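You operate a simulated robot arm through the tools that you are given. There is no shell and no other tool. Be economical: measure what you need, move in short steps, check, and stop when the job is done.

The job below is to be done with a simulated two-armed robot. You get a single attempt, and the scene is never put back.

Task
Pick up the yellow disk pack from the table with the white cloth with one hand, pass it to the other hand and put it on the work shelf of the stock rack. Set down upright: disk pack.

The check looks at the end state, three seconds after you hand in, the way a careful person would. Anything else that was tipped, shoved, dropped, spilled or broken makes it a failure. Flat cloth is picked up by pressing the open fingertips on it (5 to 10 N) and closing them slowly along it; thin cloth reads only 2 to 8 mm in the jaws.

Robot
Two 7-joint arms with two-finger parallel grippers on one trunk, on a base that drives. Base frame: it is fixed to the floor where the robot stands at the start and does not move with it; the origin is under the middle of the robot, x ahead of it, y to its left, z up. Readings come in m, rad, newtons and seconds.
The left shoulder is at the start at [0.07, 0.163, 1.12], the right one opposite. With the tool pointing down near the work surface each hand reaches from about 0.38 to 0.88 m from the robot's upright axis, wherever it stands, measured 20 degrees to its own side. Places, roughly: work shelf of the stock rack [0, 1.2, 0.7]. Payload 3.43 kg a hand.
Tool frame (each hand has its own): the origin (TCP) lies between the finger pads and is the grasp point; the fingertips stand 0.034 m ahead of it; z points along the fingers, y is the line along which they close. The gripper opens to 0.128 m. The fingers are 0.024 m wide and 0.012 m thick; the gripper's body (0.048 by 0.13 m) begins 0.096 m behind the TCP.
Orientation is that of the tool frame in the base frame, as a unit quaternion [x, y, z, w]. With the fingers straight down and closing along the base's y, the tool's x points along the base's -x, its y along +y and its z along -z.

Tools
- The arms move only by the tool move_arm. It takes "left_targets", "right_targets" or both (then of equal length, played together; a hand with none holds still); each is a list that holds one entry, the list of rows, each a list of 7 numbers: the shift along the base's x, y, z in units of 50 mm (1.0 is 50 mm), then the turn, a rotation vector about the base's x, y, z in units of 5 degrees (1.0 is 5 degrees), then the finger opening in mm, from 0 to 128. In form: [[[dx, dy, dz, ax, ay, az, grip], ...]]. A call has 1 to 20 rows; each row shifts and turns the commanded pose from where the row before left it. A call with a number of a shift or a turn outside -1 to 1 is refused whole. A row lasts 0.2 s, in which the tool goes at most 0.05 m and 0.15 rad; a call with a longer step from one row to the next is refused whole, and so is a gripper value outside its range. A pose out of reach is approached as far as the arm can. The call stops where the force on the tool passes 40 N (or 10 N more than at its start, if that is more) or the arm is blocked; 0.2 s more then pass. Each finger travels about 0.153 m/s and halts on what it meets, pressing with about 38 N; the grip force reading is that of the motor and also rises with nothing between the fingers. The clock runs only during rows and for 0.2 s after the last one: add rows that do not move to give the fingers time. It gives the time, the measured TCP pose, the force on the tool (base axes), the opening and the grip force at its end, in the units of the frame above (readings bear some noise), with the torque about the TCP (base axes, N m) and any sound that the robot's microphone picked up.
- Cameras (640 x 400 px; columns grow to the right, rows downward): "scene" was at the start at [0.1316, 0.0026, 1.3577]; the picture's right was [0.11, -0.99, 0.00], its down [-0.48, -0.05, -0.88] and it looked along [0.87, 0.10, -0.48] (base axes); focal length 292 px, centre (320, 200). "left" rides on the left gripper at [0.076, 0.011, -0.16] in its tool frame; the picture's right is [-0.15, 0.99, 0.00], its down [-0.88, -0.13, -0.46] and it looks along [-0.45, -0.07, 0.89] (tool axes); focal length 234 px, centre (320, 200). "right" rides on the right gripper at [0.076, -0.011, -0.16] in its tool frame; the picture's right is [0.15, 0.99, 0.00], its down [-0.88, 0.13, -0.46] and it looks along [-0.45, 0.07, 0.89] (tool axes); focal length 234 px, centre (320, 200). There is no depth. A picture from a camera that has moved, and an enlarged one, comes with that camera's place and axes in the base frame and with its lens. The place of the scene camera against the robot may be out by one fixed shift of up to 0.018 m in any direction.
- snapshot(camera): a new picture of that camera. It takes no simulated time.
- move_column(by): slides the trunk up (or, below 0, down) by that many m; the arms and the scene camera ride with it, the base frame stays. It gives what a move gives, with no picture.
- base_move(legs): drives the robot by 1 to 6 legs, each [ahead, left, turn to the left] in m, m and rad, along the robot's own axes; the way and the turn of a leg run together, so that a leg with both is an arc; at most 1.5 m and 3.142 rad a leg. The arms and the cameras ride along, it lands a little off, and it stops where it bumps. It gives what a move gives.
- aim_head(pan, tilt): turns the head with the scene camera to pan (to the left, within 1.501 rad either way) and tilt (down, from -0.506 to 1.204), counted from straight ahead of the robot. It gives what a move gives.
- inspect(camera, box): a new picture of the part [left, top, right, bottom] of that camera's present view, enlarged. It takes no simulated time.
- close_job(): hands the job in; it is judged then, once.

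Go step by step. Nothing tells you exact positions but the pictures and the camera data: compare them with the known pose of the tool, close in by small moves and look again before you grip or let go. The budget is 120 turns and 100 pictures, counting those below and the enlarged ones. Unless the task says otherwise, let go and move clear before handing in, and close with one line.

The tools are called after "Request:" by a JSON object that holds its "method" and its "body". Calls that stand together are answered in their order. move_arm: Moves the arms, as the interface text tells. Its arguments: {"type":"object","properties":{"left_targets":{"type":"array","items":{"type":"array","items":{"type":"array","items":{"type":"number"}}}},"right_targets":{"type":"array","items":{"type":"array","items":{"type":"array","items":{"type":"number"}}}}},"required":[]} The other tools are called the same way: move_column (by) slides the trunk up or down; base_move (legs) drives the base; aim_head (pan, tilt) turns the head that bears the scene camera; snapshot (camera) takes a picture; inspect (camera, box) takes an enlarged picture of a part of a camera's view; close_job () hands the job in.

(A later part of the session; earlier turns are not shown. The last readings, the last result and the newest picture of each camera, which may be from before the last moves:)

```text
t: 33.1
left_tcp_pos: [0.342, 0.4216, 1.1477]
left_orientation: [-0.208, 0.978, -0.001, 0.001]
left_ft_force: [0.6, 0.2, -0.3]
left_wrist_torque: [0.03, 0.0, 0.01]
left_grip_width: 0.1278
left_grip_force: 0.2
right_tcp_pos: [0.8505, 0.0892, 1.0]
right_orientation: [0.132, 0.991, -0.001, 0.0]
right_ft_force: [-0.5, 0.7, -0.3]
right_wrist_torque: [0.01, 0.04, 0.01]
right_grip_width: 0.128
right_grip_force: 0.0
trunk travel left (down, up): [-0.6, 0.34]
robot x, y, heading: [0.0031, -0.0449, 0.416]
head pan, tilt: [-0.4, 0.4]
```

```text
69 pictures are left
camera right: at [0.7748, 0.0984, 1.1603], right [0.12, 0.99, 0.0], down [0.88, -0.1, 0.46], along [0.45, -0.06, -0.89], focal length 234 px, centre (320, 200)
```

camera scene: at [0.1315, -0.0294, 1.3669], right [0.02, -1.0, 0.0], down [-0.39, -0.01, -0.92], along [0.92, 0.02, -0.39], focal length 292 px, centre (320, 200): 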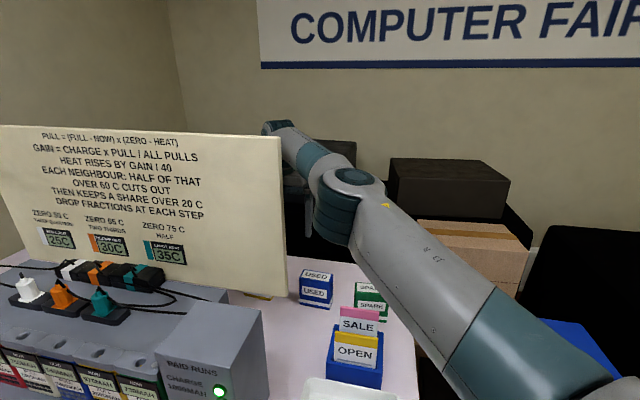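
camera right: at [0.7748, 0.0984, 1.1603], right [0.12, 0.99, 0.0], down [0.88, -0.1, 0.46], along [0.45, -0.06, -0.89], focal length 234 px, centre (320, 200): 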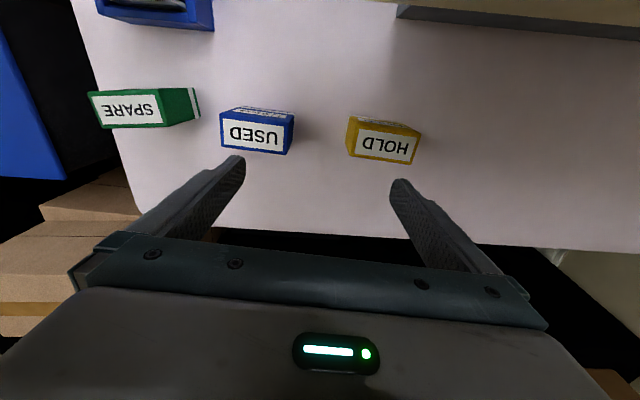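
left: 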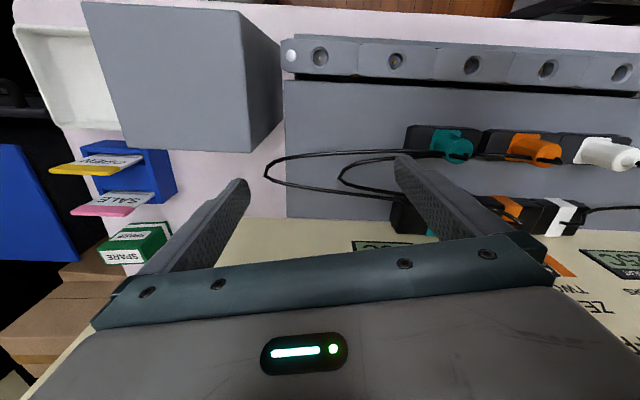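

Straight down the arm would run out of reach and pass too near the panel. Instead I'll come in with the tool tilted about 45° along the pack's long axis, gripping its short sides. First I'll back off and test that orientation in free space.

Request:
{"method": "move_arm", "body": {"right_targets": [[[0, -0.6, 0.2, 0, 0, 1, 128], [0, -0.6, 0.2, 0, 0, 1, 128], [0, -0.6, 0.2, 0, 0, 1, 128], [-0.2, -0.6, 0.2, 0, 0, 1, 128], [-0.2, -0.6, 0.2, 0, 0, 1, 128], [-0.2, -0.6, 0.2, 0, 0, 1, 128], [-0.2, -0.3, 0.2, 0, 0, 1, 128], [-0.2, 0, 0.2, 0, 0, 1, 128], [0, 0, 0, 0, 0, 1, 128]]]}}

Request:
{"method": "move_arm", "body": {"right_targets": [[[0, 0, 0, 0.5, -0.866, 0, 128], [0, 0, 0, 0.5, -0.866, 0, 128], [0, 0, 0, 0.5, -0.866, 0, 128], [0, 0, 0, 0.5, -0.866, 0, 128], [0, 0, 0, 0.5, -0.866, 0, 128], [0, 0, 0, 0.5, -0.866, 0, 128], [0, 0, 0, 0.5, -0.866, 0, 128], [0, 0, 0, 0.5, -0.866, 0, 128], [0, 0, 0, 0.5, -0.866, 0, 128]]]}}

Request:
{"method": "move_arm", "body": {"right_targets": [[[0, 0, 0, 0, 0, 1, 128], [0, 0, 0, 0, 0, 1, 128], [0, 0, 0, 0, 0, 1, 128], [0, 0, 0, 0, 0, 1, 128], [0, 0, 0, 0, 0, 1, 128], [0, 0, 0, 0, 0, 1, 128], [0, 0, 0, 0, 0, 1, 128], [0, 0, 0, 0, 0, 1, 128], [0, 0, 0, 0, 0, 1, 128]]]}}

Request:
{"method": "snapshot", "body": {"camera": "scene"}}

Request:
{"method": "snapshot", "body": {"camera": "right"}}

```text
t: 35.1
left_tcp_pos: [0.3426, 0.423, 1.1493]
left_orientation: [-0.207, 0.978, 0.0, 0.0]
left_ft_force: [1.2, 0.0, -0.4]
left_wrist_torque: [0.01, 0.04, -0.02]
left_grip_width: 0.128
left_grip_force: 0.1
right_tcp_pos: [0.8003, -0.1061, 1.0806]
right_orientation: [-0.258, 0.966, -0.001, 0.0]
right_ft_force: [-0.5, 0.2, 0.2]
right_wrist_torque: [0.01, 0.03, 0.0]
right_grip_width: 0.1281
right_grip_force: 0.0
trunk travel left (down, up): [-0.6, 0.34]
robot x, y, heading: [0.0027, -0.0415, 0.416]
head pan, tilt: [-0.4, 0.4]
```

```text
t: 37.1
left_tcp_pos: [0.3417, 0.4222, 1.1488]
left_orientation: [-0.207, 0.978, 0.0, 0.0]
left_ft_force: [1.0, -0.3, 0.3]
left_wrist_torque: [0.06, 0.03, -0.02]
left_grip_width: 0.1283
left_grip_force: 0.0
right_tcp_pos: [0.8007, -0.1054, 1.0809]
right_orientation: [-0.237, 0.892, 0.1, 0.372]
right_ft_force: [0.8, -0.2, 0.1]
right_wrist_torque: [-0.03, 0.01, -0.03]
right_grip_width: 0.1279
right_grip_force: 0.0
trunk travel left (down, up): [-0.6, 0.34]
robot x, y, heading: [0.0003, -0.0413, 0.419]
head pan, tilt: [-0.4, 0.4]
```

```text
t: 39.1
left_tcp_pos: [0.3412, 0.421, 1.1484]
left_orientation: [-0.207, 0.978, 0.0, 0.0]
left_ft_force: [0.1, 0.9, -0.9]
left_wrist_torque: [0.03, 0.02, -0.05]
left_grip_width: 0.1282
left_grip_force: 0.0
right_tcp_pos: [0.7999, -0.0994, 1.0819]
right_orientation: [-0.404, 0.831, 0.166, 0.345]
right_ft_force: [0.0, 0.1, 0.0]
right_wrist_torque: [-0.01, 0.02, 0.01]
right_grip_width: 0.128
right_grip_force: 0.0
right hand out of reach, approached as far as the arm can: row 5, 6, 7, 8, 9
trunk travel left (down, up): [-0.6, 0.34]
robot x, y, heading: [0.004, -0.0419, 0.421]
head pan, tilt: [-0.4, 0.4]
```

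```text
68 pictures are left
camera scene: at [0.1316, -0.0298, 1.3669], right [0.02, -1.0, 0.0], down [-0.39, -0.01, -0.92], along [0.92, 0.02, -0.39], focal length 292 px, centre (320, 200)
```

scene: 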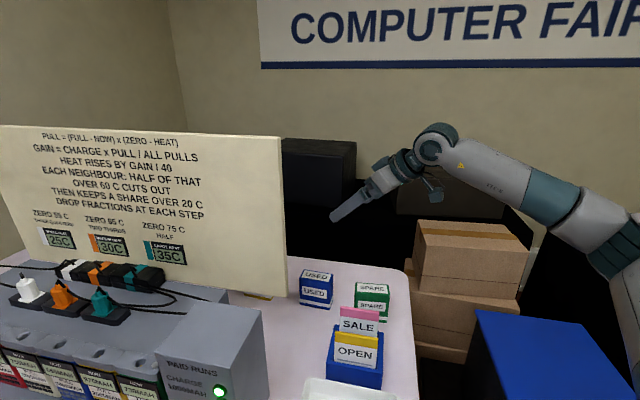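

```text
67 pictures are left
camera right: at [0.7054, -0.2386, 1.1417], right [-0.84, 0.53, -0.11], down [0.08, 0.32, 0.94], along [0.54, 0.79, -0.31], focal length 234 px, centre (320, 200)
```

right: 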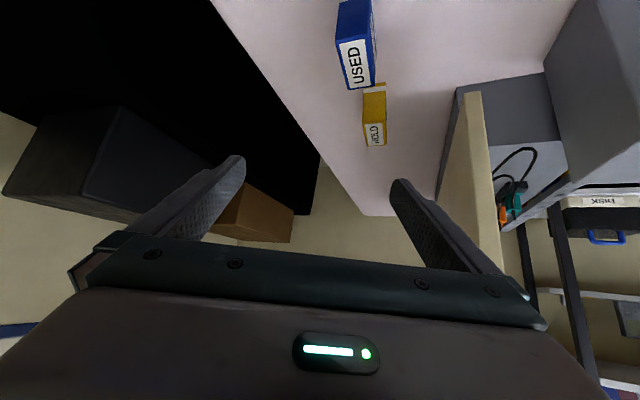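

Yaw now reaches about 52° with the 45° tilt, and it should improve as the arm extends. I'll move toward a pre-grasp behind the panel while adding yaw.

Request:
{"method": "move_arm", "body": {"right_targets": [[[0.12, 0.47, -0.33, 0, 0, 0, 128], [0.12, 0.47, -0.33, 0, 0, 0, 128], [0.12, 0.47, -0.33, 0, 0, 0, 128], [0.12, 0.47, -0.33, 0, 0, 0.5, 128], [0.12, 0.47, -0.33, 0, 0, 0.8, 128], [0.12, 0.47, -0.33, 0, 0, 0.8, 128], [0, 0, 0, 0, 0, 0.8, 128], [0, 0, 0, 0, 0, 0.8, 128], [0, 0, 0, 0, 0, 0.8, 128]]]}}

Request:
{"method": "snapshot", "body": {"camera": "scene"}}

Request:
{"method": "snapshot", "body": {"camera": "right"}}

```text
t: 41.1
left_tcp_pos: [0.3426, 0.4233, 1.1483]
left_orientation: [-0.207, 0.978, 0.0, 0.0]
left_ft_force: [0.0, 0.4, -0.9]
left_wrist_torque: [0.01, -0.02, 0.01]
left_grip_width: 0.128
left_grip_force: 0.0
right_tcp_pos: [0.8268, 0.0092, 1.0042]
right_orientation: [-0.441, 0.812, 0.18, 0.337]
right_ft_force: [-0.4, 0.4, 0.6]
right_wrist_torque: [0.0, 0.01, 0.02]
right_grip_width: 0.128
right_grip_force: 0.1
right hand out of reach, approached as far as the arm can: row 5, 6, 7, 8, 9
trunk travel left (down, up): [-0.6, 0.34]
robot x, y, heading: [0.005, -0.0425, 0.422]
head pan, tilt: [-0.4, 0.4]
```

```text
66 pictures are left
camera scene: at [0.1318, -0.0297, 1.3669], right [0.02, -1.0, 0.0], down [-0.39, -0.01, -0.92], along [0.92, 0.02, -0.39], focal length 292 px, centre (320, 200)
```

scene: 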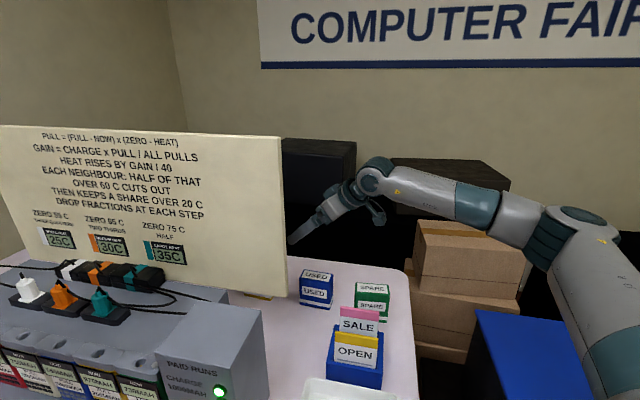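

```text
65 pictures are left
camera right: at [0.7463, -0.1361, 1.0644], right [-0.88, 0.45, -0.11], down [0.05, 0.33, 0.94], along [0.46, 0.83, -0.31], focal length 234 px, centre (320, 200)
```

right: 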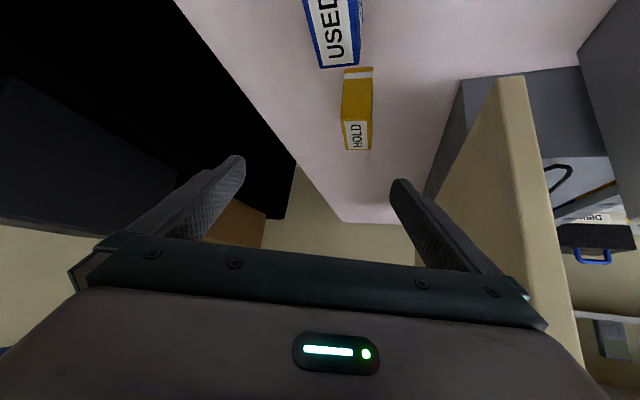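

Yaw is at 57° and the forearm comes in clear of the panel. I'll translate closer, then add yaw.

Request:
{"method": "move_arm", "body": {"right_targets": [[[0.05, 0.4, -0.35, 0, 0, 0, 100], [0.05, 0.4, -0.35, 0, 0, 0, 100], [0, 0.4, -0.35, 0, 0, 0, 100], [0, 0.4, -0.35, 0, 0, 0, 100], [0, 0, 0, 0, 0, 0.8, 100], [0, 0, 0, 0, 0, 0.8, 100], [0, 0, 0, 0, 0, 0.8, 100], [0, 0, 0, 0, 0, 0.8, 100]]]}}

Request:
{"method": "snapshot", "body": {"camera": "right"}}

Request:
{"method": "snapshot", "body": {"camera": "scene"}}

```text
t: 43.0
left_tcp_pos: [0.3411, 0.4216, 1.1475]
left_orientation: [-0.207, 0.978, 0.001, 0.0]
left_ft_force: [0.2, 0.3, -0.4]
left_wrist_torque: [-0.02, 0.0, -0.02]
left_grip_width: 0.1279
left_grip_force: 0.1
right_tcp_pos: [0.8319, 0.0898, 0.9344]
right_orientation: [-0.441, 0.812, 0.18, 0.338]
right_ft_force: [-1.2, 0.1, -0.1]
right_wrist_torque: [0.01, 0.0, -0.03]
right_grip_width: 0.1
right_grip_force: 0.0
right hand out of reach, approached as far as the arm can: row 5, 6, 7, 8
trunk travel left (down, up): [-0.6, 0.34]
robot x, y, heading: [0.002, -0.0472, 0.418]
head pan, tilt: [-0.4, 0.4]
```

```text
64 pictures are left
camera right: at [0.7512, -0.0563, 0.9947], right [-0.88, 0.45, -0.11], down [0.05, 0.33, 0.94], along [0.46, 0.83, -0.31], focal length 234 px, centre (320, 200)
```

right: 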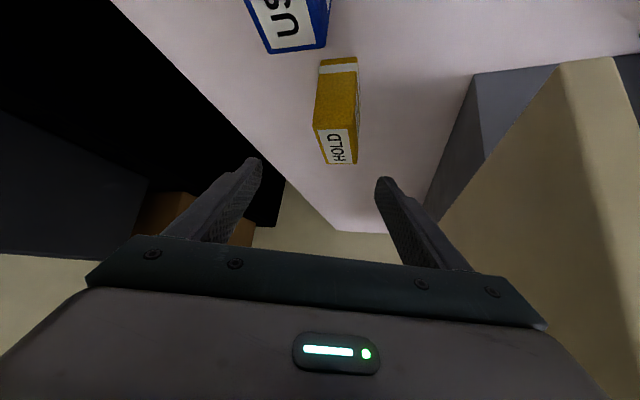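

```text
63 pictures are left
camera scene: at [0.1316, -0.0297, 1.3669], right [0.02, -1.0, 0.0], down [-0.39, -0.01, -0.92], along [0.92, 0.02, -0.39], focal length 292 px, centre (320, 200)
```

scene: 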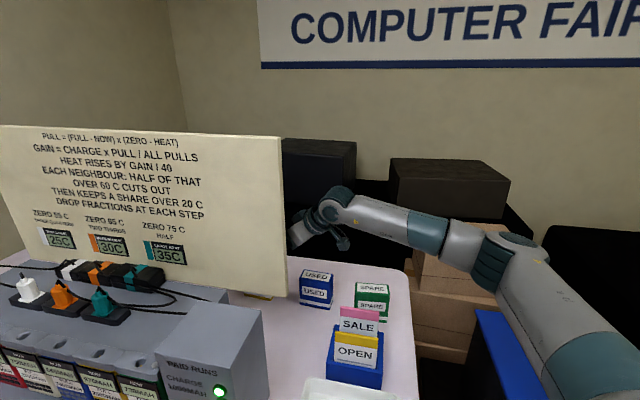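

Yaw stays at 57°, about 17° off the pack's axis. The pack will self-align as the fingers close, so that's acceptable. I'll centre laterally with open fingers and step in.

Request:
{"method": "move_arm", "body": {"right_targets": [[[0.05, 0.4, -0.3, 0, 0, 0, 128], [0.05, 0.4, -0.3, 0, 0, 0, 128], [0, 0, 0, 0, 0, 0, 128]]]}}

Request:
{"method": "snapshot", "body": {"camera": "right"}}

```text
t: 43.8
left_tcp_pos: [0.3415, 0.4219, 1.1486]
left_orientation: [-0.207, 0.978, 0.0, 0.0]
left_ft_force: [0.3, -0.4, -0.2]
left_wrist_torque: [0.0, 0.0, -0.02]
left_grip_width: 0.1277
left_grip_force: 0.1
right_tcp_pos: [0.837, 0.1304, 0.9057]
right_orientation: [-0.441, 0.812, 0.181, 0.338]
right_ft_force: [0.4, 0.4, 0.5]
right_wrist_torque: [-0.02, 0.02, 0.02]
right_grip_width: 0.1282
right_grip_force: 0.1
trunk travel left (down, up): [-0.6, 0.34]
robot x, y, heading: [0.0042, -0.046, 0.419]
head pan, tilt: [-0.4, 0.4]
```

```text
62 pictures are left
camera right: at [0.756, -0.0164, 0.9642], right [-0.88, 0.45, -0.11], down [0.05, 0.33, 0.94], along [0.46, 0.83, -0.31], focal length 234 px, centre (320, 200)
```

right: 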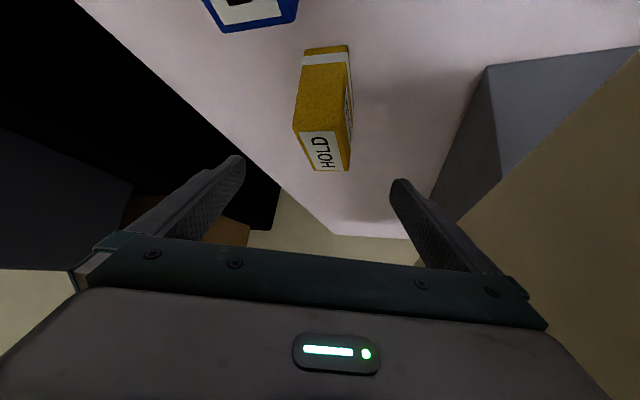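

The pack is centred between the fingers. I'll descend to the grasp pose.

Request:
{"method": "move_arm", "body": {"right_targets": [[[0.14, 0.24, -0.58, 0, 0, 0, 128], [0.14, 0.24, -0.58, 0, 0, 0, 128], [0.14, 0.24, -0.58, 0, 0, 0, 128], [0.14, 0.24, -0.5, 0, 0, 0, 128], [0, 0, 0, 0, 0, 0, 128]]]}}

Request:
{"method": "snapshot", "body": {"camera": "right"}}

Request:
{"method": "snapshot", "body": {"camera": "scene"}}

```text
t: 45.0
left_tcp_pos: [0.3413, 0.4219, 1.1485]
left_orientation: [-0.208, 0.978, 0.0, 0.0]
left_ft_force: [0.3, -0.4, -0.3]
left_wrist_torque: [0.03, 0.03, 0.01]
left_grip_width: 0.128
left_grip_force: 0.0
right_tcp_pos: [0.866, 0.178, 0.7927]
right_orientation: [-0.44, 0.812, 0.18, 0.338]
right_ft_force: [0.1, -0.8, 0.6]
right_wrist_torque: [-0.01, -0.01, 0.01]
right_grip_width: 0.1281
right_grip_force: 0.1
trunk travel left (down, up): [-0.6, 0.34]
robot x, y, heading: [0.0002, -0.0459, 0.418]
head pan, tilt: [-0.4, 0.4]
```

```text
61 pictures are left
camera right: at [0.7843, 0.0317, 0.8524], right [-0.88, 0.45, -0.11], down [0.05, 0.32, 0.94], along [0.46, 0.83, -0.31], focal length 234 px, centre (320, 200)
```

right: 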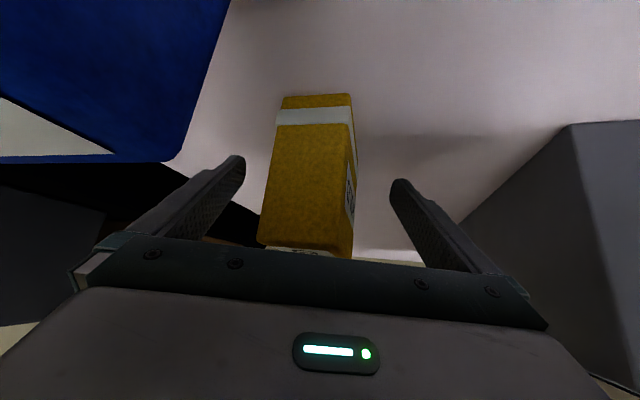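

```text
60 pictures are left
camera scene: at [0.1316, -0.0304, 1.367], right [0.02, -1.0, 0.0], down [-0.39, -0.01, -0.92], along [0.92, 0.02, -0.39], focal length 292 px, centre (320, 200)
```

scene: 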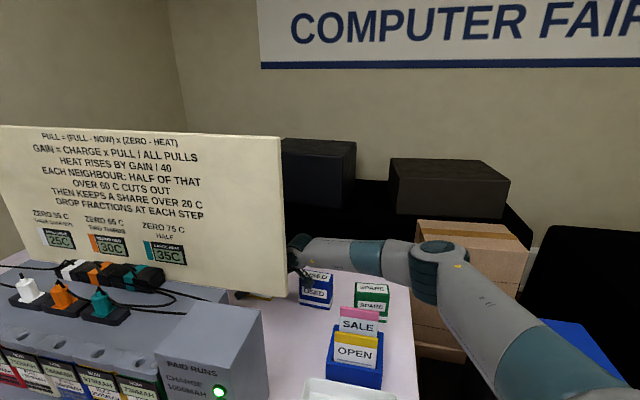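

The pack is between the fingers with no contact. I'll close slowly.

Request:
{"method": "move_arm", "body": {"right_targets": [[[0, 0, 0, 0, 0, 0, 115], [0, 0, 0, 0, 0, 0, 100], [0, 0, 0, 0, 0, 0, 88], [0, 0, 0, 0, 0, 0, 76], [0, 0, 0, 0, 0, 0, 70], [0, 0, 0, 0, 0, 0, 64], [0, 0, 0, 0, 0, 0, 58], [0, 0, 0, 0, 0, 0, 54], [0, 0, 0, 0, 0, 0, 50], [0, 0, 0, 0, 0, 0, 46], [0, 0, 0, 0, 0, 0, 42], [0, 0, 0, 0, 0, 0, 36], [0, 0, 0, 0, 0, 0, 30]]]}}

Request:
{"method": "snapshot", "body": {"camera": "right"}}

```text
t: 47.8
left_tcp_pos: [0.3408, 0.4217, 1.1485]
left_orientation: [-0.207, 0.978, 0.001, 0.001]
left_ft_force: [-0.3, -0.2, 0.3]
left_wrist_torque: [0.02, -0.01, -0.03]
left_grip_width: 0.1281
left_grip_force: 0.0
right_tcp_pos: [0.8653, 0.1773, 0.7926]
right_orientation: [-0.441, 0.812, 0.18, 0.337]
right_ft_force: [-0.4, 0.4, 0.2]
right_wrist_torque: [0.1, 0.05, -0.07]
right_grip_width: 0.0459
right_grip_force: 37.9
trunk travel left (down, up): [-0.6, 0.34]
robot x, y, heading: [0.0005, -0.0435, 0.419]
head pan, tilt: [-0.4, 0.4]
```

```text
59 pictures are left
camera right: at [0.784, 0.0324, 0.8525], right [-0.88, 0.45, -0.11], down [0.05, 0.33, 0.94], along [0.46, 0.83, -0.31], focal length 234 px, centre (320, 200)
```

right: 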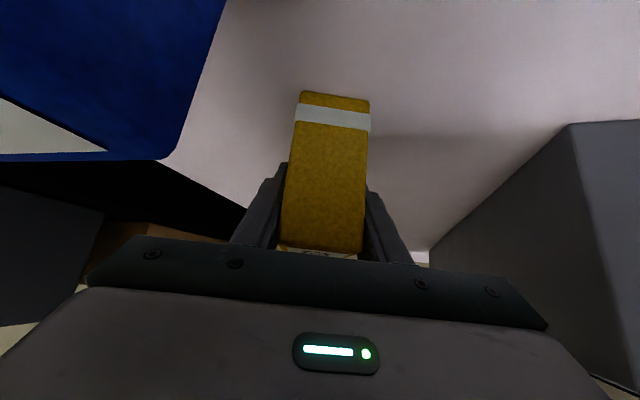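

Gripped at 46 mm, and the pack has aligned with the fingers. I'll lift and back out along −y.

Request:
{"method": "move_arm", "body": {"right_targets": [[[0, 0, 0.2, 0, 0, 0, 30], [0, 0, 0.5, 0, 0, 0, 30], [0, 0, 0.6, 0, 0, 0, 30], [0, 0, 0.7, 0, 0, 0, 30], [0, 0, 0.7, 0, 0, 0, 30], [0, -0.5, 0.5, 0, 0, 0, 30], [0, -0.7, 0.2, 0, 0, 0, 30], [0, -0.7, 0, 0, 0, 0, 30], [0, -0.7, 0, 0, 0, 0, 30], [0, -0.7, 0, 0, 0, 0, 30], [-0.2, -0.7, 0, 0, 0, 0, 30], [-0.3, -0.6, 0, 0, 0, 0, 30]]]}}

Request:
{"method": "snapshot", "body": {"camera": "right"}}

Request:
{"method": "snapshot", "body": {"camera": "scene"}}

```text
t: 50.4
left_tcp_pos: [0.3424, 0.4223, 1.1484]
left_orientation: [-0.208, 0.978, 0.0, 0.0]
left_ft_force: [-0.4, -0.6, -0.2]
left_wrist_torque: [0.01, 0.0, -0.02]
left_grip_width: 0.128
left_grip_force: 0.1
right_tcp_pos: [0.8397, 0.039, 0.9636]
right_orientation: [-0.44, 0.812, 0.18, 0.339]
right_ft_force: [0.1, 0.1, -1.4]
right_wrist_torque: [0.02, 0.01, -0.02]
right_grip_width: 0.046
right_grip_force: 37.8
right hand out of reach, approached as far as the arm can: row 8, 9, 10
trunk travel left (down, up): [-0.6, 0.34]
robot x, y, heading: [0.0011, -0.0437, 0.415]
head pan, tilt: [-0.4, 0.4]
```

```text
58 pictures are left
camera right: at [0.7596, -0.1068, 1.0236], right [-0.89, 0.45, -0.11], down [0.05, 0.32, 0.94], along [0.46, 0.83, -0.31], focal length 234 px, centre (320, 200)
```

right: 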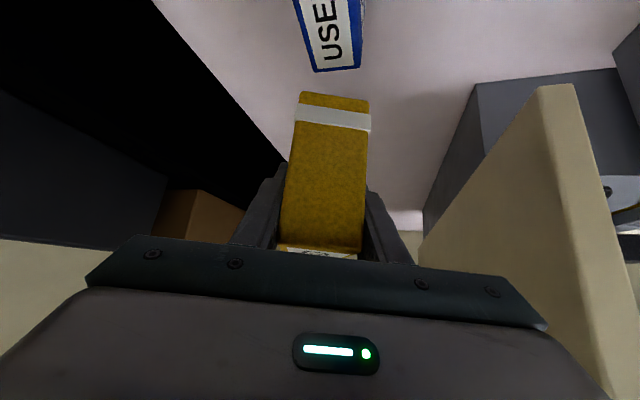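

```text
57 pictures are left
camera scene: at [0.1316, -0.031, 1.367], right [0.02, -1.0, 0.0], down [-0.39, -0.01, -0.92], along [0.92, 0.02, -0.39], focal length 292 px, centre (320, 200)
```

scene: 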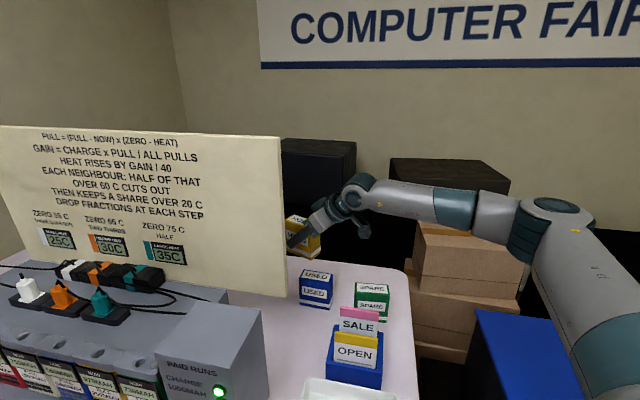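

The pack is lifted cleanly and held upright. I'll back out further, unwinding yaw, then draw it nearer at height.

Request:
{"method": "move_arm", "body": {"right_targets": [[[0, -0.5, 0.4, 0, 0, -0.8, 30], [0, -0.6, 0.4, 0, 0, -0.8, 30], [0, -0.6, 0.4, 0, 0, -0.8, 30], [0, -0.6, 0.4, 0, 0, -0.8, 30], [-0.4, -0.6, 0.4, 0, 0, -0.8, 30], [-0.5, -0.6, 0.4, 0, 0, 0, 30], [-0.6, -0.5, 0.4, 0, 0, 0, 30], [-0.7, -0.3, 0, 0, 0, 0, 30], [-0.7, 0, 0, 0, 0, 0, 30]]]}}

Request:
{"method": "snapshot", "body": {"camera": "scene"}}

Request:
{"method": "aim_head", "body": {"pan": 1.0, "tilt": 0.6}}

Request:
{"method": "snapshot", "body": {"camera": "scene"}}

```text
t: 52.4
left_tcp_pos: [0.3411, 0.4223, 1.1486]
left_orientation: [-0.208, 0.978, 0.0, 0.0]
left_ft_force: [-1.3, 0.8, -0.2]
left_wrist_torque: [0.03, 0.03, -0.01]
left_grip_width: 0.1283
left_grip_force: 0.1
right_tcp_pos: [0.6945, -0.1756, 1.1026]
right_orientation: [-0.293, 0.876, 0.118, 0.364]
right_ft_force: [-0.8, 0.2, -2.1]
right_wrist_torque: [-0.01, -0.02, 0.0]
right_grip_width: 0.046
right_grip_force: 37.8
trunk travel left (down, up): [-0.6, 0.34]
robot x, y, heading: [0.0003, -0.0431, 0.421]
head pan, tilt: [-0.4, 0.4]
```

```text
56 pictures are left
camera scene: at [0.1309, -0.0297, 1.367], right [0.02, -1.0, 0.0], down [-0.39, -0.01, -0.92], along [0.92, 0.02, -0.39], focal length 292 px, centre (320, 200)
```

scene: 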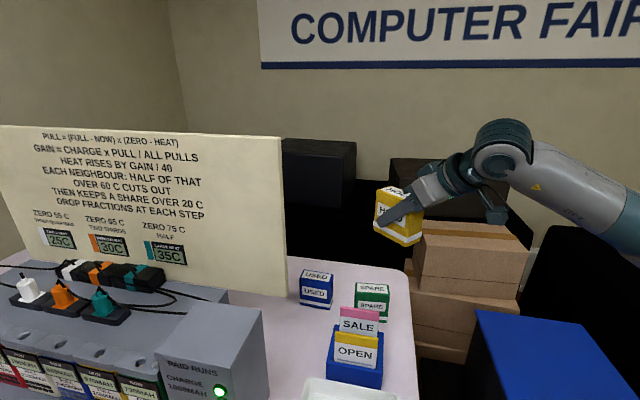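

```text
t: 53.9
left_tcp_pos: [0.3403, 0.4225, 1.1484]
left_orientation: [-0.207, 0.978, 0.0, 0.0]
left_ft_force: [-0.1, -0.4, -0.2]
left_wrist_torque: [0.01, 0.0, 0.0]
left_grip_width: 0.1279
left_grip_force: 0.1
right_tcp_pos: [0.6971, -0.1754, 1.1021]
right_orientation: [-0.294, 0.876, 0.119, 0.364]
right_ft_force: [0.2, -0.8, -2.4]
right_wrist_torque: [0.0, -0.01, 0.01]
right_grip_width: 0.0458
right_grip_force: 37.1
trunk travel left (down, up): [-0.6, 0.34]
robot x, y, heading: [0.0005, -0.0439, 0.416]
head pan, tilt: [1.0, 0.6]
```

```text
55 pictures are left
camera scene: at [0.0526, 0.0558, 1.3487], right [0.99, -0.15, 0.0], down [-0.09, -0.56, -0.83], along [0.12, 0.82, -0.56], focal length 292 px, centre (320, 200)
```

scene: 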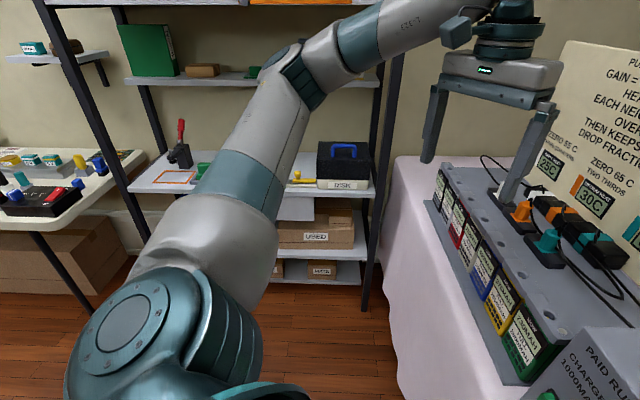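

Next I'll retract the right hand and turn toward the rack for the handover.

Request:
{"method": "move_arm", "body": {"right_targets": [[[-0.65, -0.25, 0.2, 0, 0, 0, 30], [-0.65, -0.25, 0.2, 0, 0, 0, 30], [-0.65, -0.25, 0.2, 0, 0, 0, 30], [-0.65, -0.25, 0.2, 0, 0, 0, 30], [-0.65, -0.25, 0.2, 0, 0, 0, 30]]]}}

Request:
{"method": "base_move", "body": {"legs": [[0, 0, 0.6]]}}

Request:
{"method": "aim_head", "body": {"pan": 0.0, "tilt": 0.5}}

Request:
{"method": "snapshot", "body": {"camera": "scene"}}

```text
t: 55.1
left_tcp_pos: [0.3402, 0.4234, 1.1491]
left_orientation: [-0.208, 0.978, 0.0, 0.0]
left_ft_force: [-0.2, -0.6, -0.4]
left_wrist_torque: [0.01, -0.01, -0.02]
left_grip_width: 0.128
left_grip_force: 0.0
right_tcp_pos: [0.5317, -0.238, 1.1529]
right_orientation: [-0.294, 0.876, 0.12, 0.364]
right_ft_force: [-0.2, -0.3, -1.8]
right_wrist_torque: [-0.02, 0.0, 0.02]
right_grip_width: 0.0457
right_grip_force: 38.0
trunk travel left (down, up): [-0.6, 0.34]
robot x, y, heading: [-0.0016, -0.0439, 0.415]
head pan, tilt: [1.0, 0.6]
```

```text
t: 57.1
left_tcp_pos: [0.0174, 0.5326, 1.1483]
left_orientation: [-0.488, 0.873, 0.0, 0.0]
left_ft_force: [-0.4, -0.1, 0.4]
left_wrist_torque: [0.01, -0.02, 0.01]
left_grip_width: 0.1281
left_grip_force: 0.1
right_tcp_pos: [0.5483, 0.0967, 1.1524]
right_orientation: [-0.54, 0.749, 0.222, 0.312]
right_ft_force: [0.2, -0.3, -1.1]
right_wrist_torque: [0.03, -0.01, -0.03]
right_grip_width: 0.0456
right_grip_force: 38.2
trunk travel left (down, up): [-0.6, 0.34]
robot x, y, heading: [0.0039, -0.0466, 1.023]
head pan, tilt: [1.0, 0.6]
```

```text
t: 58.4
left_tcp_pos: [0.0176, 0.5325, 1.1468]
left_orientation: [-0.489, 0.872, 0.001, 0.0]
left_ft_force: [-1.2, -0.7, 0.4]
left_wrist_torque: [0.02, 0.02, 0.02]
left_grip_width: 0.1279
left_grip_force: 0.1
right_tcp_pos: [0.5489, 0.0965, 1.1523]
right_orientation: [-0.54, 0.749, 0.221, 0.312]
right_ft_force: [-0.6, -0.3, -2.3]
right_wrist_torque: [0.0, 0.0, 0.03]
right_grip_width: 0.0459
right_grip_force: 37.8
trunk travel left (down, up): [-0.6, 0.34]
robot x, y, heading: [0.0027, -0.0445, 1.019]
head pan, tilt: [0.0, 0.499]
```

```text
54 pictures are left
camera scene: at [0.0669, 0.0686, 1.3578], right [0.85, -0.52, 0.0], down [-0.25, -0.41, -0.88], along [0.46, 0.75, -0.48], focal length 292 px, centre (320, 200)
```

scene: 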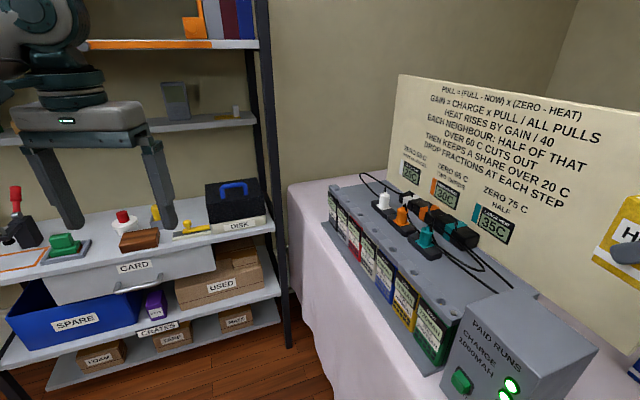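

No contact so far. I'll finish turning to face the rack.

Request:
{"method": "base_move", "body": {"legs": [[0, 0, 0.55]]}}

Request:
{"method": "snapshot", "body": {"camera": "scene"}}

Request:
{"method": "inspect", "body": {"camera": "scene", "box": [160, 150, 480, 350]}}

```text
t: 60.3
left_tcp_pos: [-0.2674, 0.4636, 1.1494]
left_orientation: [-0.693, 0.721, -0.001, 0.0]
left_ft_force: [0.5, 1.4, -0.3]
left_wrist_torque: [-0.04, 0.03, -0.01]
left_grip_width: 0.1279
left_grip_force: 0.0
right_tcp_pos: [0.4119, 0.3425, 1.1533]
right_orientation: [0.71, -0.592, -0.29, -0.248]
right_ft_force: [-0.3, -0.4, -2.0]
right_wrist_torque: [-0.01, 0.0, 0.04]
right_grip_width: 0.0457
right_grip_force: 37.5
trunk travel left (down, up): [-0.6, 0.34]
robot x, y, heading: [-0.0002, -0.0423, 1.532]
head pan, tilt: [0.0, 0.499]
stopped in leg 1: the robot was blocked; the commanded pose is now the measured one
```

```text
53 pictures are left
camera scene: at [-0.0027, 0.0868, 1.3581], right [1.0, -0.04, 0.0], down [-0.02, -0.48, -0.88], along [0.03, 0.88, -0.48], focal length 292 px, centre (320, 200)
```

scene: 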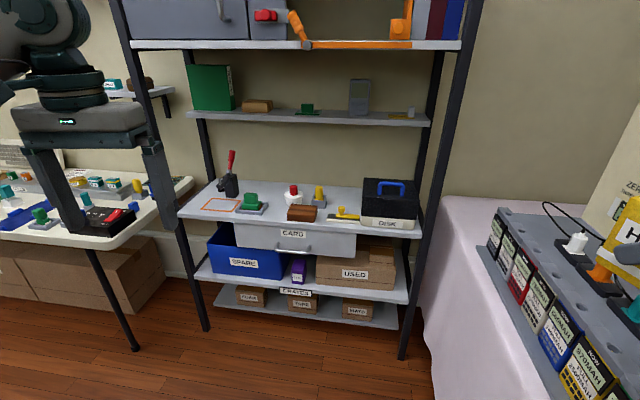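

```text
2.00 times, centred on (320, 250) of scene
camera zoom: at [-0.0027, 0.0868, 1.3581], right [1.0, -0.04, 0.0], down [-0.02, -0.48, -0.88], along [0.03, 0.88, -0.48], focal length 584 px, centre (320, 100)
```

zoom: 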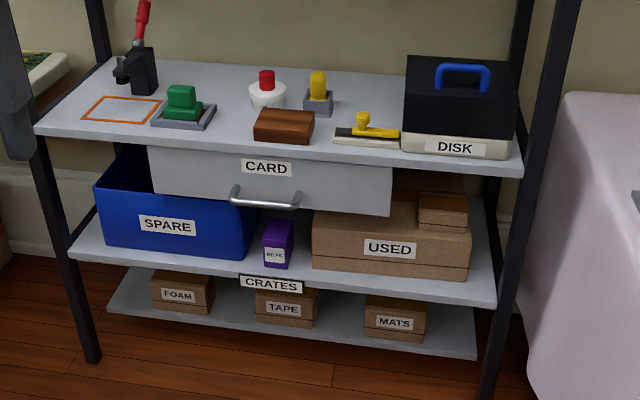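

The turn was blocked just short of 90°. I'll look at the right side to see what touched.

Request:
{"method": "aim_head", "body": {"pan": -1.3, "tilt": 0.6}}

Request:
{"method": "snapshot", "body": {"camera": "scene"}}

Request:
{"method": "snapshot", "body": {"camera": "left"}}

```text
t: 61.8
left_tcp_pos: [-0.2699, 0.4624, 1.1496]
left_orientation: [-0.693, 0.721, 0.0, 0.0]
left_ft_force: [-0.4, -0.7, 0.3]
left_wrist_torque: [-0.01, 0.01, -0.02]
left_grip_width: 0.1279
left_grip_force: 0.1
right_tcp_pos: [0.4115, 0.3403, 1.1537]
right_orientation: [0.71, -0.59, -0.292, -0.249]
right_ft_force: [-1.2, 0.0, -1.6]
right_wrist_torque: [0.02, 0.01, 0.02]
right_grip_width: 0.0459
right_grip_force: 38.3
trunk travel left (down, up): [-0.6, 0.34]
robot x, y, heading: [0.0029, -0.0476, 1.538]
head pan, tilt: [-1.3, 0.6]
```

```text
51 pictures are left
camera scene: at [0.0799, 0.0143, 1.349], right [0.23, -0.97, 0.0], down [-0.55, -0.13, -0.83], along [0.8, 0.19, -0.56], focal length 292 px, centre (320, 200)
```

scene: 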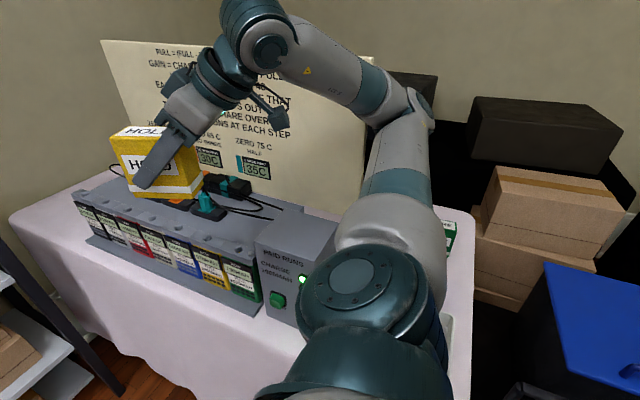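

```text
50 pictures are left
camera left: at [-0.2825, 0.3864, 1.3082], right [-0.98, 0.18, 0.0], down [0.16, 0.87, 0.46], along [0.08, 0.45, -0.89], focal length 234 px, centre (320, 200)
```

left: 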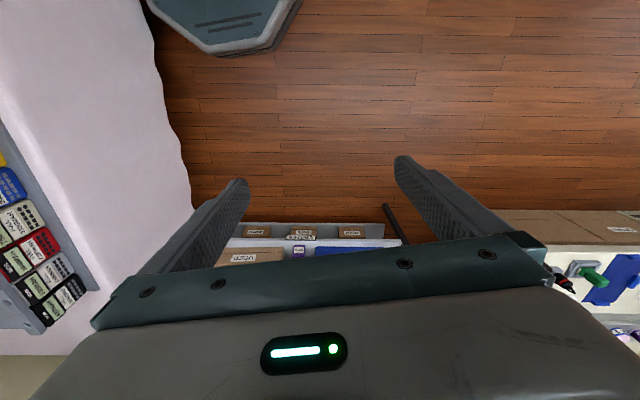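

Things look undisturbed. The elbow or base was just close to the table, so I'll move left away from it.

Request:
{"method": "base_move", "body": {"legs": [[0, 0.15, 0]]}}

Request:
{"method": "snapshot", "body": {"camera": "scene"}}

```text
t: 63.1
left_tcp_pos: [-0.4168, 0.4707, 1.148]
left_orientation: [-0.694, 0.72, -0.001, -0.002]
left_ft_force: [0.4, 0.0, 0.6]
left_wrist_torque: [-0.01, 0.03, -0.03]
left_grip_width: 0.128
left_grip_force: 0.0
right_tcp_pos: [0.2624, 0.3502, 1.1523]
right_orientation: [0.71, -0.591, -0.291, -0.248]
right_ft_force: [0.0, 0.6, -2.1]
right_wrist_torque: [-0.03, 0.02, 0.05]
right_grip_width: 0.0456
right_grip_force: 38.0
trunk travel left (down, up): [-0.6, 0.34]
robot x, y, heading: [-0.1463, -0.0427, 1.535]
head pan, tilt: [-1.3, 0.6]
```

```text
49 pictures are left
camera scene: at [-0.0683, 0.0237, 1.3487], right [0.23, -0.97, 0.0], down [-0.55, -0.13, -0.82], along [0.8, 0.19, -0.57], focal length 292 px, centre (320, 200)
```

scene: 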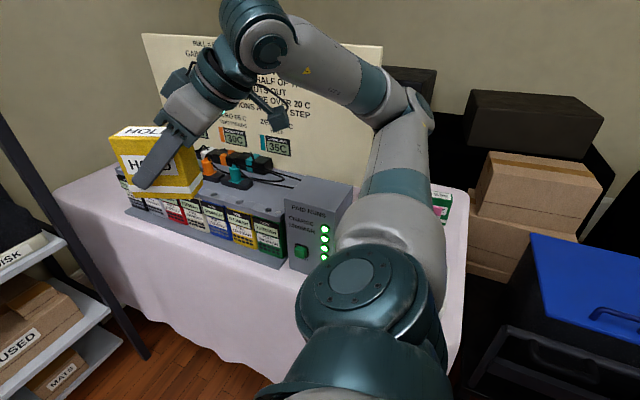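

The panel still stands as before. For the handover I'll bring the right hand to the robot's front centre with the pack's long axis pointing ahead. The left hand will then take the far end from above.

Request:
{"method": "move_arm", "body": {"right_targets": [[[-0.8, 0.2, -0.1, 0, 0, -0.3, 30], [-0.8, 0.2, -0.1, 0, 0, -0.3, 30], [-0.8, 0.2, -0.1, 0, 0, -0.3, 30], [-0.8, 0.2, -0.1, 0, 0, -0.3, 30], [-0.8, 0.2, -0.1, 0, 0, -0.3, 30], [-0.8, 0.2, -0.1, 0, 0, -0.3, 30], [-0.8, 0.2, -0.1, 0, 0, -0.3, 30], [-0.8, 0.2, -0.1, 0, 0, -0.3, 30]]], "left_targets": [[[0, 0, 0.3, 0, 0, 0, 128], [0, 0, 0.3, 0, 0, 0, 128], [0, 0, 0.3, 0, 0, 0, 128], [0, 0, 0.3, 0, 0, 0, 128], [0, 0, 0.3, 0, 0, 0, 128], [0, 0, 0.3, 0, 0, 0, 128], [0, 0, 0.3, 0, 0, 0, 128], [0, 0, 0, 0, 0, 0, 128]]]}}

Request:
{"method": "aim_head", "body": {"pan": 0.0, "tilt": 0.6}}

Request:
{"method": "snapshot", "body": {"camera": "scene"}}

Request:
{"method": "snapshot", "body": {"camera": "left"}}

```text
t: 65.0
left_tcp_pos: [-0.4195, 0.4715, 1.2513]
left_orientation: [-0.693, 0.721, -0.002, 0.0]
left_ft_force: [-0.1, 1.0, 0.0]
left_wrist_torque: [0.0, -0.06, 0.01]
left_grip_width: 0.128
left_grip_force: 0.1
right_tcp_pos: [-0.0448, 0.4578, 1.1399]
right_orientation: [-0.645, 0.662, 0.262, 0.277]
right_ft_force: [-0.2, 0.1, -1.7]
right_wrist_torque: [-0.05, -0.01, -0.02]
right_grip_width: 0.046
right_grip_force: 37.7
right hand out of reach, approached as far as the arm can: row 1, 2, 3, 4
trunk travel left (down, up): [-0.6, 0.34]
robot x, y, heading: [-0.1465, -0.0416, 1.533]
head pan, tilt: [-1.3, 0.6]
```

```text
t: 66.4
left_tcp_pos: [-0.4178, 0.472, 1.2527]
left_orientation: [-0.694, 0.72, -0.001, 0.0]
left_ft_force: [0.4, 0.1, 0.2]
left_wrist_torque: [-0.04, 0.01, 0.0]
left_grip_width: 0.128
left_grip_force: 0.0
right_tcp_pos: [-0.0428, 0.4569, 1.1398]
right_orientation: [-0.645, 0.662, 0.263, 0.276]
right_ft_force: [-1.2, 0.7, -2.3]
right_wrist_torque: [0.0, -0.01, 0.01]
right_grip_width: 0.0457
right_grip_force: 38.5
trunk travel left (down, up): [-0.6, 0.34]
robot x, y, heading: [-0.1463, -0.0433, 1.537]
head pan, tilt: [0.0, 0.6]
```

```text
48 pictures are left
camera scene: at [-0.1519, 0.0918, 1.3487], right [1.0, -0.04, 0.0], down [-0.02, -0.56, -0.82], along [0.03, 0.82, -0.57], focal length 292 px, centre (320, 200)
```

scene: 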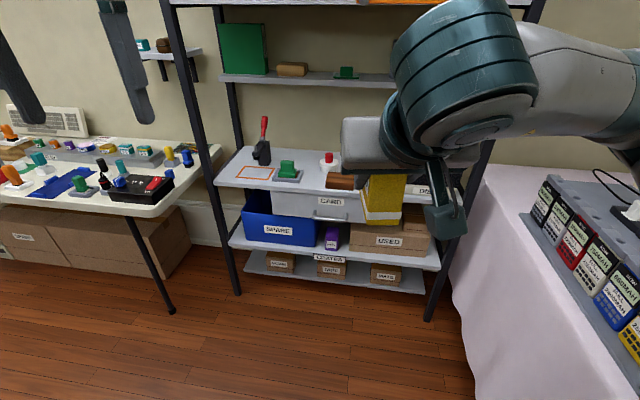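

```text
47 pictures are left
camera left: at [-0.4318, 0.396, 1.412], right [-0.98, 0.18, 0.0], down [0.16, 0.88, 0.45], along [0.08, 0.45, -0.89], focal length 234 px, centre (320, 200)
```

left: 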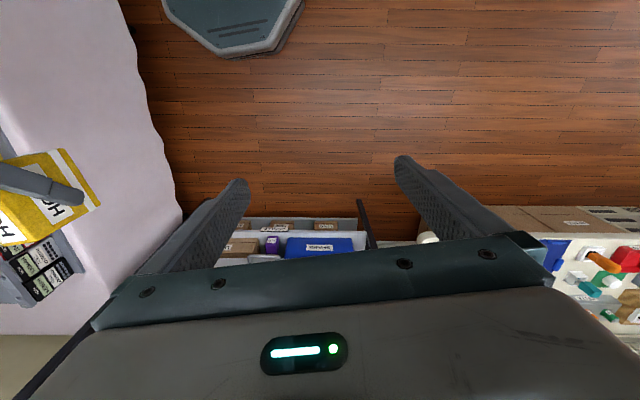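

The right hand holds the pack at about (−0.043, 0.457), with the long axis straight ahead. I'll bring the left hand over in steps.

Request:
{"method": "move_arm", "body": {"left_targets": [[[0.8, 0.1, 0, 0, 0, 0, 100], [0.8, 0.1, 0, 0, 0, 0, 100], [0.8, 0.1, 0, 0, 0, 0, 100], [0.8, 0, 0, 0, 0, 0, 100], [0.8, 0, 0, 0, 0, 0, 100]]]}}

Request:
{"method": "snapshot", "body": {"camera": "scene"}}

Request:
{"method": "snapshot", "body": {"camera": "left"}}

```text
t: 67.6
left_tcp_pos: [-0.2152, 0.4848, 1.2531]
left_orientation: [-0.694, 0.72, 0.0, -0.002]
left_ft_force: [0.3, -0.8, -0.6]
left_wrist_torque: [0.02, 0.05, 0.04]
left_grip_width: 0.1002
left_grip_force: 0.0
right_tcp_pos: [-0.0414, 0.4582, 1.1405]
right_orientation: [-0.645, 0.662, 0.263, 0.276]
right_ft_force: [0.0, 0.4, -1.9]
right_wrist_torque: [0.01, 0.05, 0.04]
right_grip_width: 0.0458
right_grip_force: 38.1
trunk travel left (down, up): [-0.6, 0.34]
robot x, y, heading: [-0.1478, -0.0398, 1.534]
head pan, tilt: [0.0, 0.6]
```

```text
46 pictures are left
camera scene: at [-0.1499, 0.0919, 1.3486], right [1.0, -0.04, 0.0], down [-0.02, -0.57, -0.82], along [0.03, 0.82, -0.57], focal length 292 px, centre (320, 200)
```

scene: 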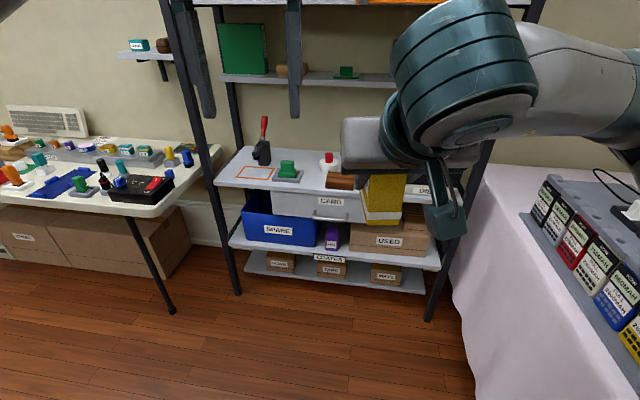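

```text
45 pictures are left
camera left: at [-0.2292, 0.4089, 1.4125], right [-0.98, 0.18, 0.0], down [0.16, 0.88, 0.45], along [0.08, 0.45, -0.89], focal length 234 px, centre (320, 200)
```

left: 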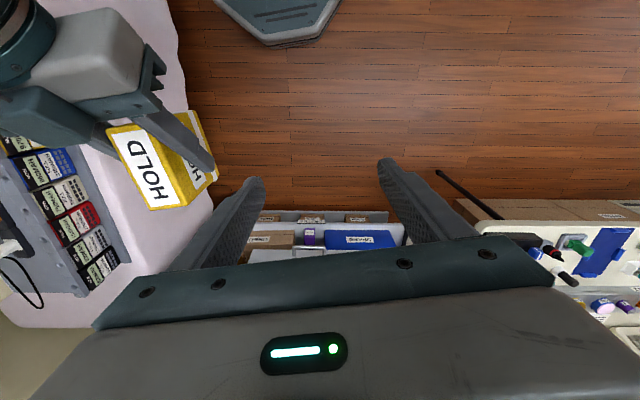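

The pack is visible in the left camera. I'll measure it for the final approach.

Request:
{"method": "inspect", "body": {"camera": "left", "box": [80, 90, 240, 220]}}

```text
3.08 times, centred on (160, 155) of left
camera zoom: at [-0.2292, 0.4089, 1.4125], right [-0.98, 0.18, 0.0], down [0.16, 0.88, 0.45], along [0.08, 0.45, -0.89], focal length 720 px, centre (812, 338)
```

zoom: 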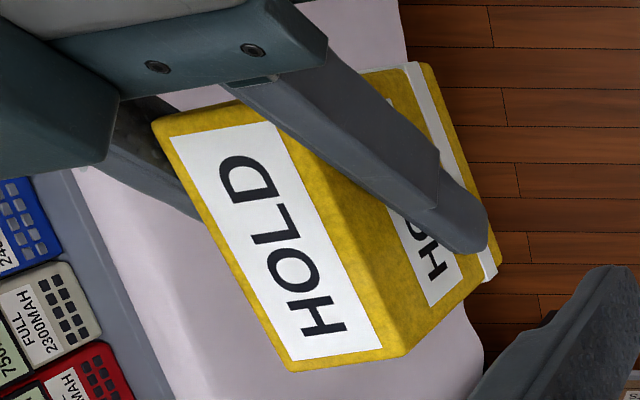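

The pack is centred at (−0.0425, 0.458), with its far end at y=0.503. I'll move the left hand over the far end and then descend.

Request:
{"method": "move_arm", "body": {"left_targets": [[[0.7, 0, 0, 0, 0, 0, 100], [0.7, 0, 0, 0, 0, 0, 100], [0.7, 0.05, 0, 0, 0, 0, 100], [0.7, 0.05, 0, 0, 0, 0, 100], [0.65, 0.02, 0, 0, 0, 0, 100], [0, 0, 0, 0, 0, 0, 100]]]}}

Request:
{"method": "snapshot", "body": {"camera": "left"}}

Request:
{"method": "snapshot", "body": {"camera": "scene"}}

```text
t: 69.0
left_tcp_pos: [-0.0469, 0.4907, 1.2526]
left_orientation: [-0.693, 0.721, -0.001, 0.0]
left_ft_force: [0.2, 0.2, 0.3]
left_wrist_torque: [0.02, 0.0, 0.0]
left_grip_width: 0.1
left_grip_force: 0.1
right_tcp_pos: [-0.044, 0.457, 1.1407]
right_orientation: [-0.645, 0.662, 0.263, 0.277]
right_ft_force: [0.0, 0.4, -2.6]
right_wrist_torque: [0.01, 0.0, -0.01]
right_grip_width: 0.0459
right_grip_force: 37.7
trunk travel left (down, up): [-0.6, 0.34]
robot x, y, heading: [-0.1517, -0.0394, 1.535]
head pan, tilt: [0.0, 0.6]
```

```text
43 pictures are left
camera left: at [-0.0602, 0.416, 1.4119], right [-0.98, 0.18, 0.0], down [0.16, 0.88, 0.45], along [0.08, 0.45, -0.89], focal length 234 px, centre (320, 200)
```

left: 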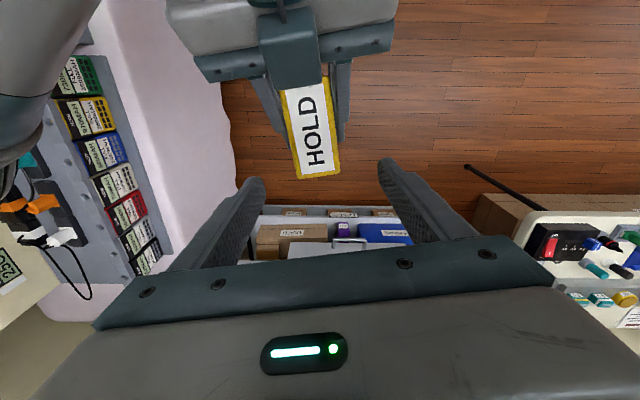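

```text
42 pictures are left
camera scene: at [-0.1529, 0.0918, 1.3487], right [1.0, -0.04, 0.0], down [-0.02, -0.56, -0.82], along [0.03, 0.82, -0.57], focal length 292 px, centre (320, 200)
```

scene: 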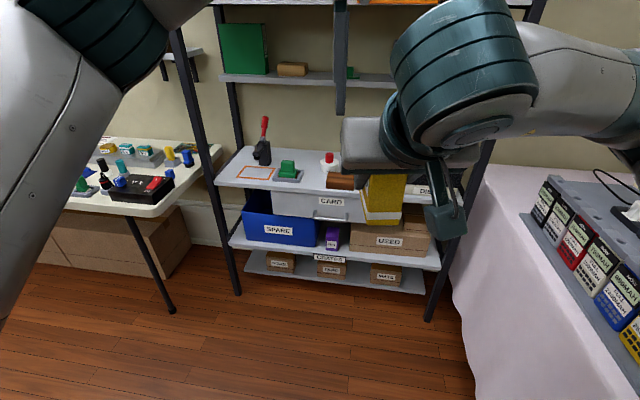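

The alignment is good. I'll descend and close the left fingers slowly on the pack's far end.

Request:
{"method": "move_arm", "body": {"left_targets": [[[0.07, 0, -0.35, 0, 0, 0, 100], [0, 0, -0.35, 0, 0, 0, 100], [0, 0, -0.35, 0, 0, 0, 100], [0, 0, -0.36, 0, 0, 0, 100], [0, 0, 0, 0, 0, 0, 85], [0, 0, 0, 0, 0, 0, 70], [0, 0, 0, 0, 0, 0, 60], [0, 0, 0, 0, 0, 0, 52]]]}}

Request:
{"method": "snapshot", "body": {"camera": "left"}}

Request:
{"method": "snapshot", "body": {"camera": "scene"}}

```text
t: 70.8
left_tcp_pos: [-0.0416, 0.4914, 1.1822]
left_orientation: [-0.694, 0.72, -0.001, -0.001]
left_ft_force: [-0.6, -0.1, 0.4]
left_wrist_torque: [-0.01, 0.02, -0.01]
left_grip_width: 0.0518
left_grip_force: 0.0
right_tcp_pos: [-0.043, 0.4584, 1.1411]
right_orientation: [-0.645, 0.662, 0.263, 0.277]
right_ft_force: [-0.8, 0.7, -2.0]
right_wrist_torque: [0.01, -0.01, -0.01]
right_grip_width: 0.0458
right_grip_force: 38.1
trunk travel left (down, up): [-0.6, 0.34]
robot x, y, heading: [-0.1459, -0.0391, 1.53]
head pan, tilt: [0.0, 0.6]
```

```text
41 pictures are left
camera left: at [-0.0553, 0.4159, 1.3409], right [-0.98, 0.18, 0.0], down [0.16, 0.88, 0.45], along [0.08, 0.45, -0.89], focal length 234 px, centre (320, 200)
```

left: 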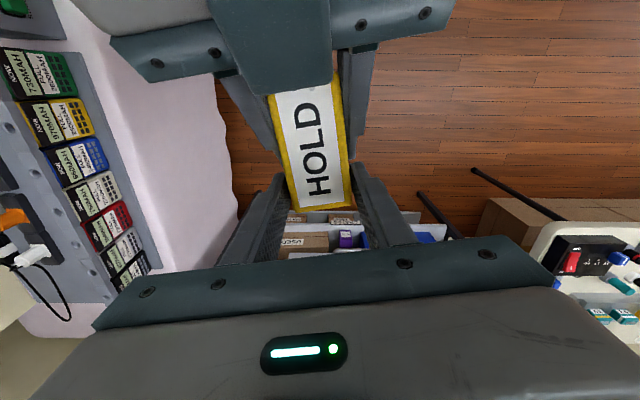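

```text
40 pictures are left
camera scene: at [-0.1517, 0.0917, 1.3487], right [1.0, -0.04, 0.0], down [-0.02, -0.56, -0.82], along [0.03, 0.82, -0.57], focal length 292 px, centre (320, 200)
```

scene: 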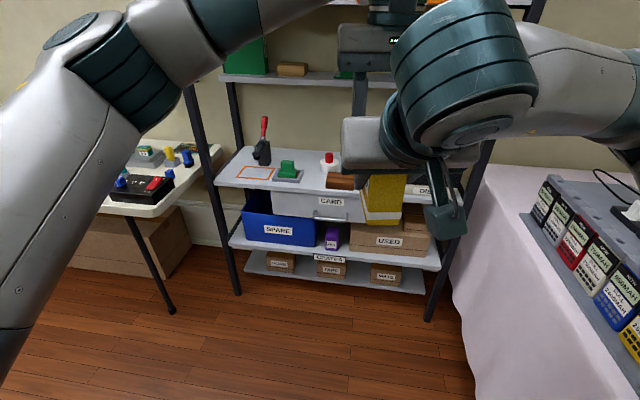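

The left fingers straddle the far end without contact. I'll close the left hand.

Request:
{"method": "move_arm", "body": {"left_targets": [[[0, 0, 0, 0, 0, 0, 47], [0, 0, 0, 0, 0, 0, 42], [0, 0, 0, 0, 0, 0, 36], [0, 0, 0, 0, 0, 0, 30], [0, 0, 0, 0, 0, 0, 30], [0, 0, 0, 0, 0, 0, 30]]]}}

```text
t: 72.2
left_tcp_pos: [-0.0415, 0.4911, 1.1827]
left_orientation: [-0.694, 0.72, -0.001, 0.0]
left_ft_force: [-6.3, 0.2, 0.5]
left_wrist_torque: [-0.11, -0.78, 0.3]
left_grip_width: 0.0452
left_grip_force: 38.6
right_tcp_pos: [-0.0438, 0.4556, 1.1408]
right_orientation: [-0.644, 0.663, 0.263, 0.278]
right_ft_force: [7.0, 0.1, -2.5]
right_wrist_torque: [0.08, 1.09, -0.56]
right_grip_width: 0.0459
right_grip_force: 37.9
trunk travel left (down, up): [-0.6, 0.34]
robot x, y, heading: [-0.1444, -0.0392, 1.536]
head pan, tilt: [0.0, 0.6]
```

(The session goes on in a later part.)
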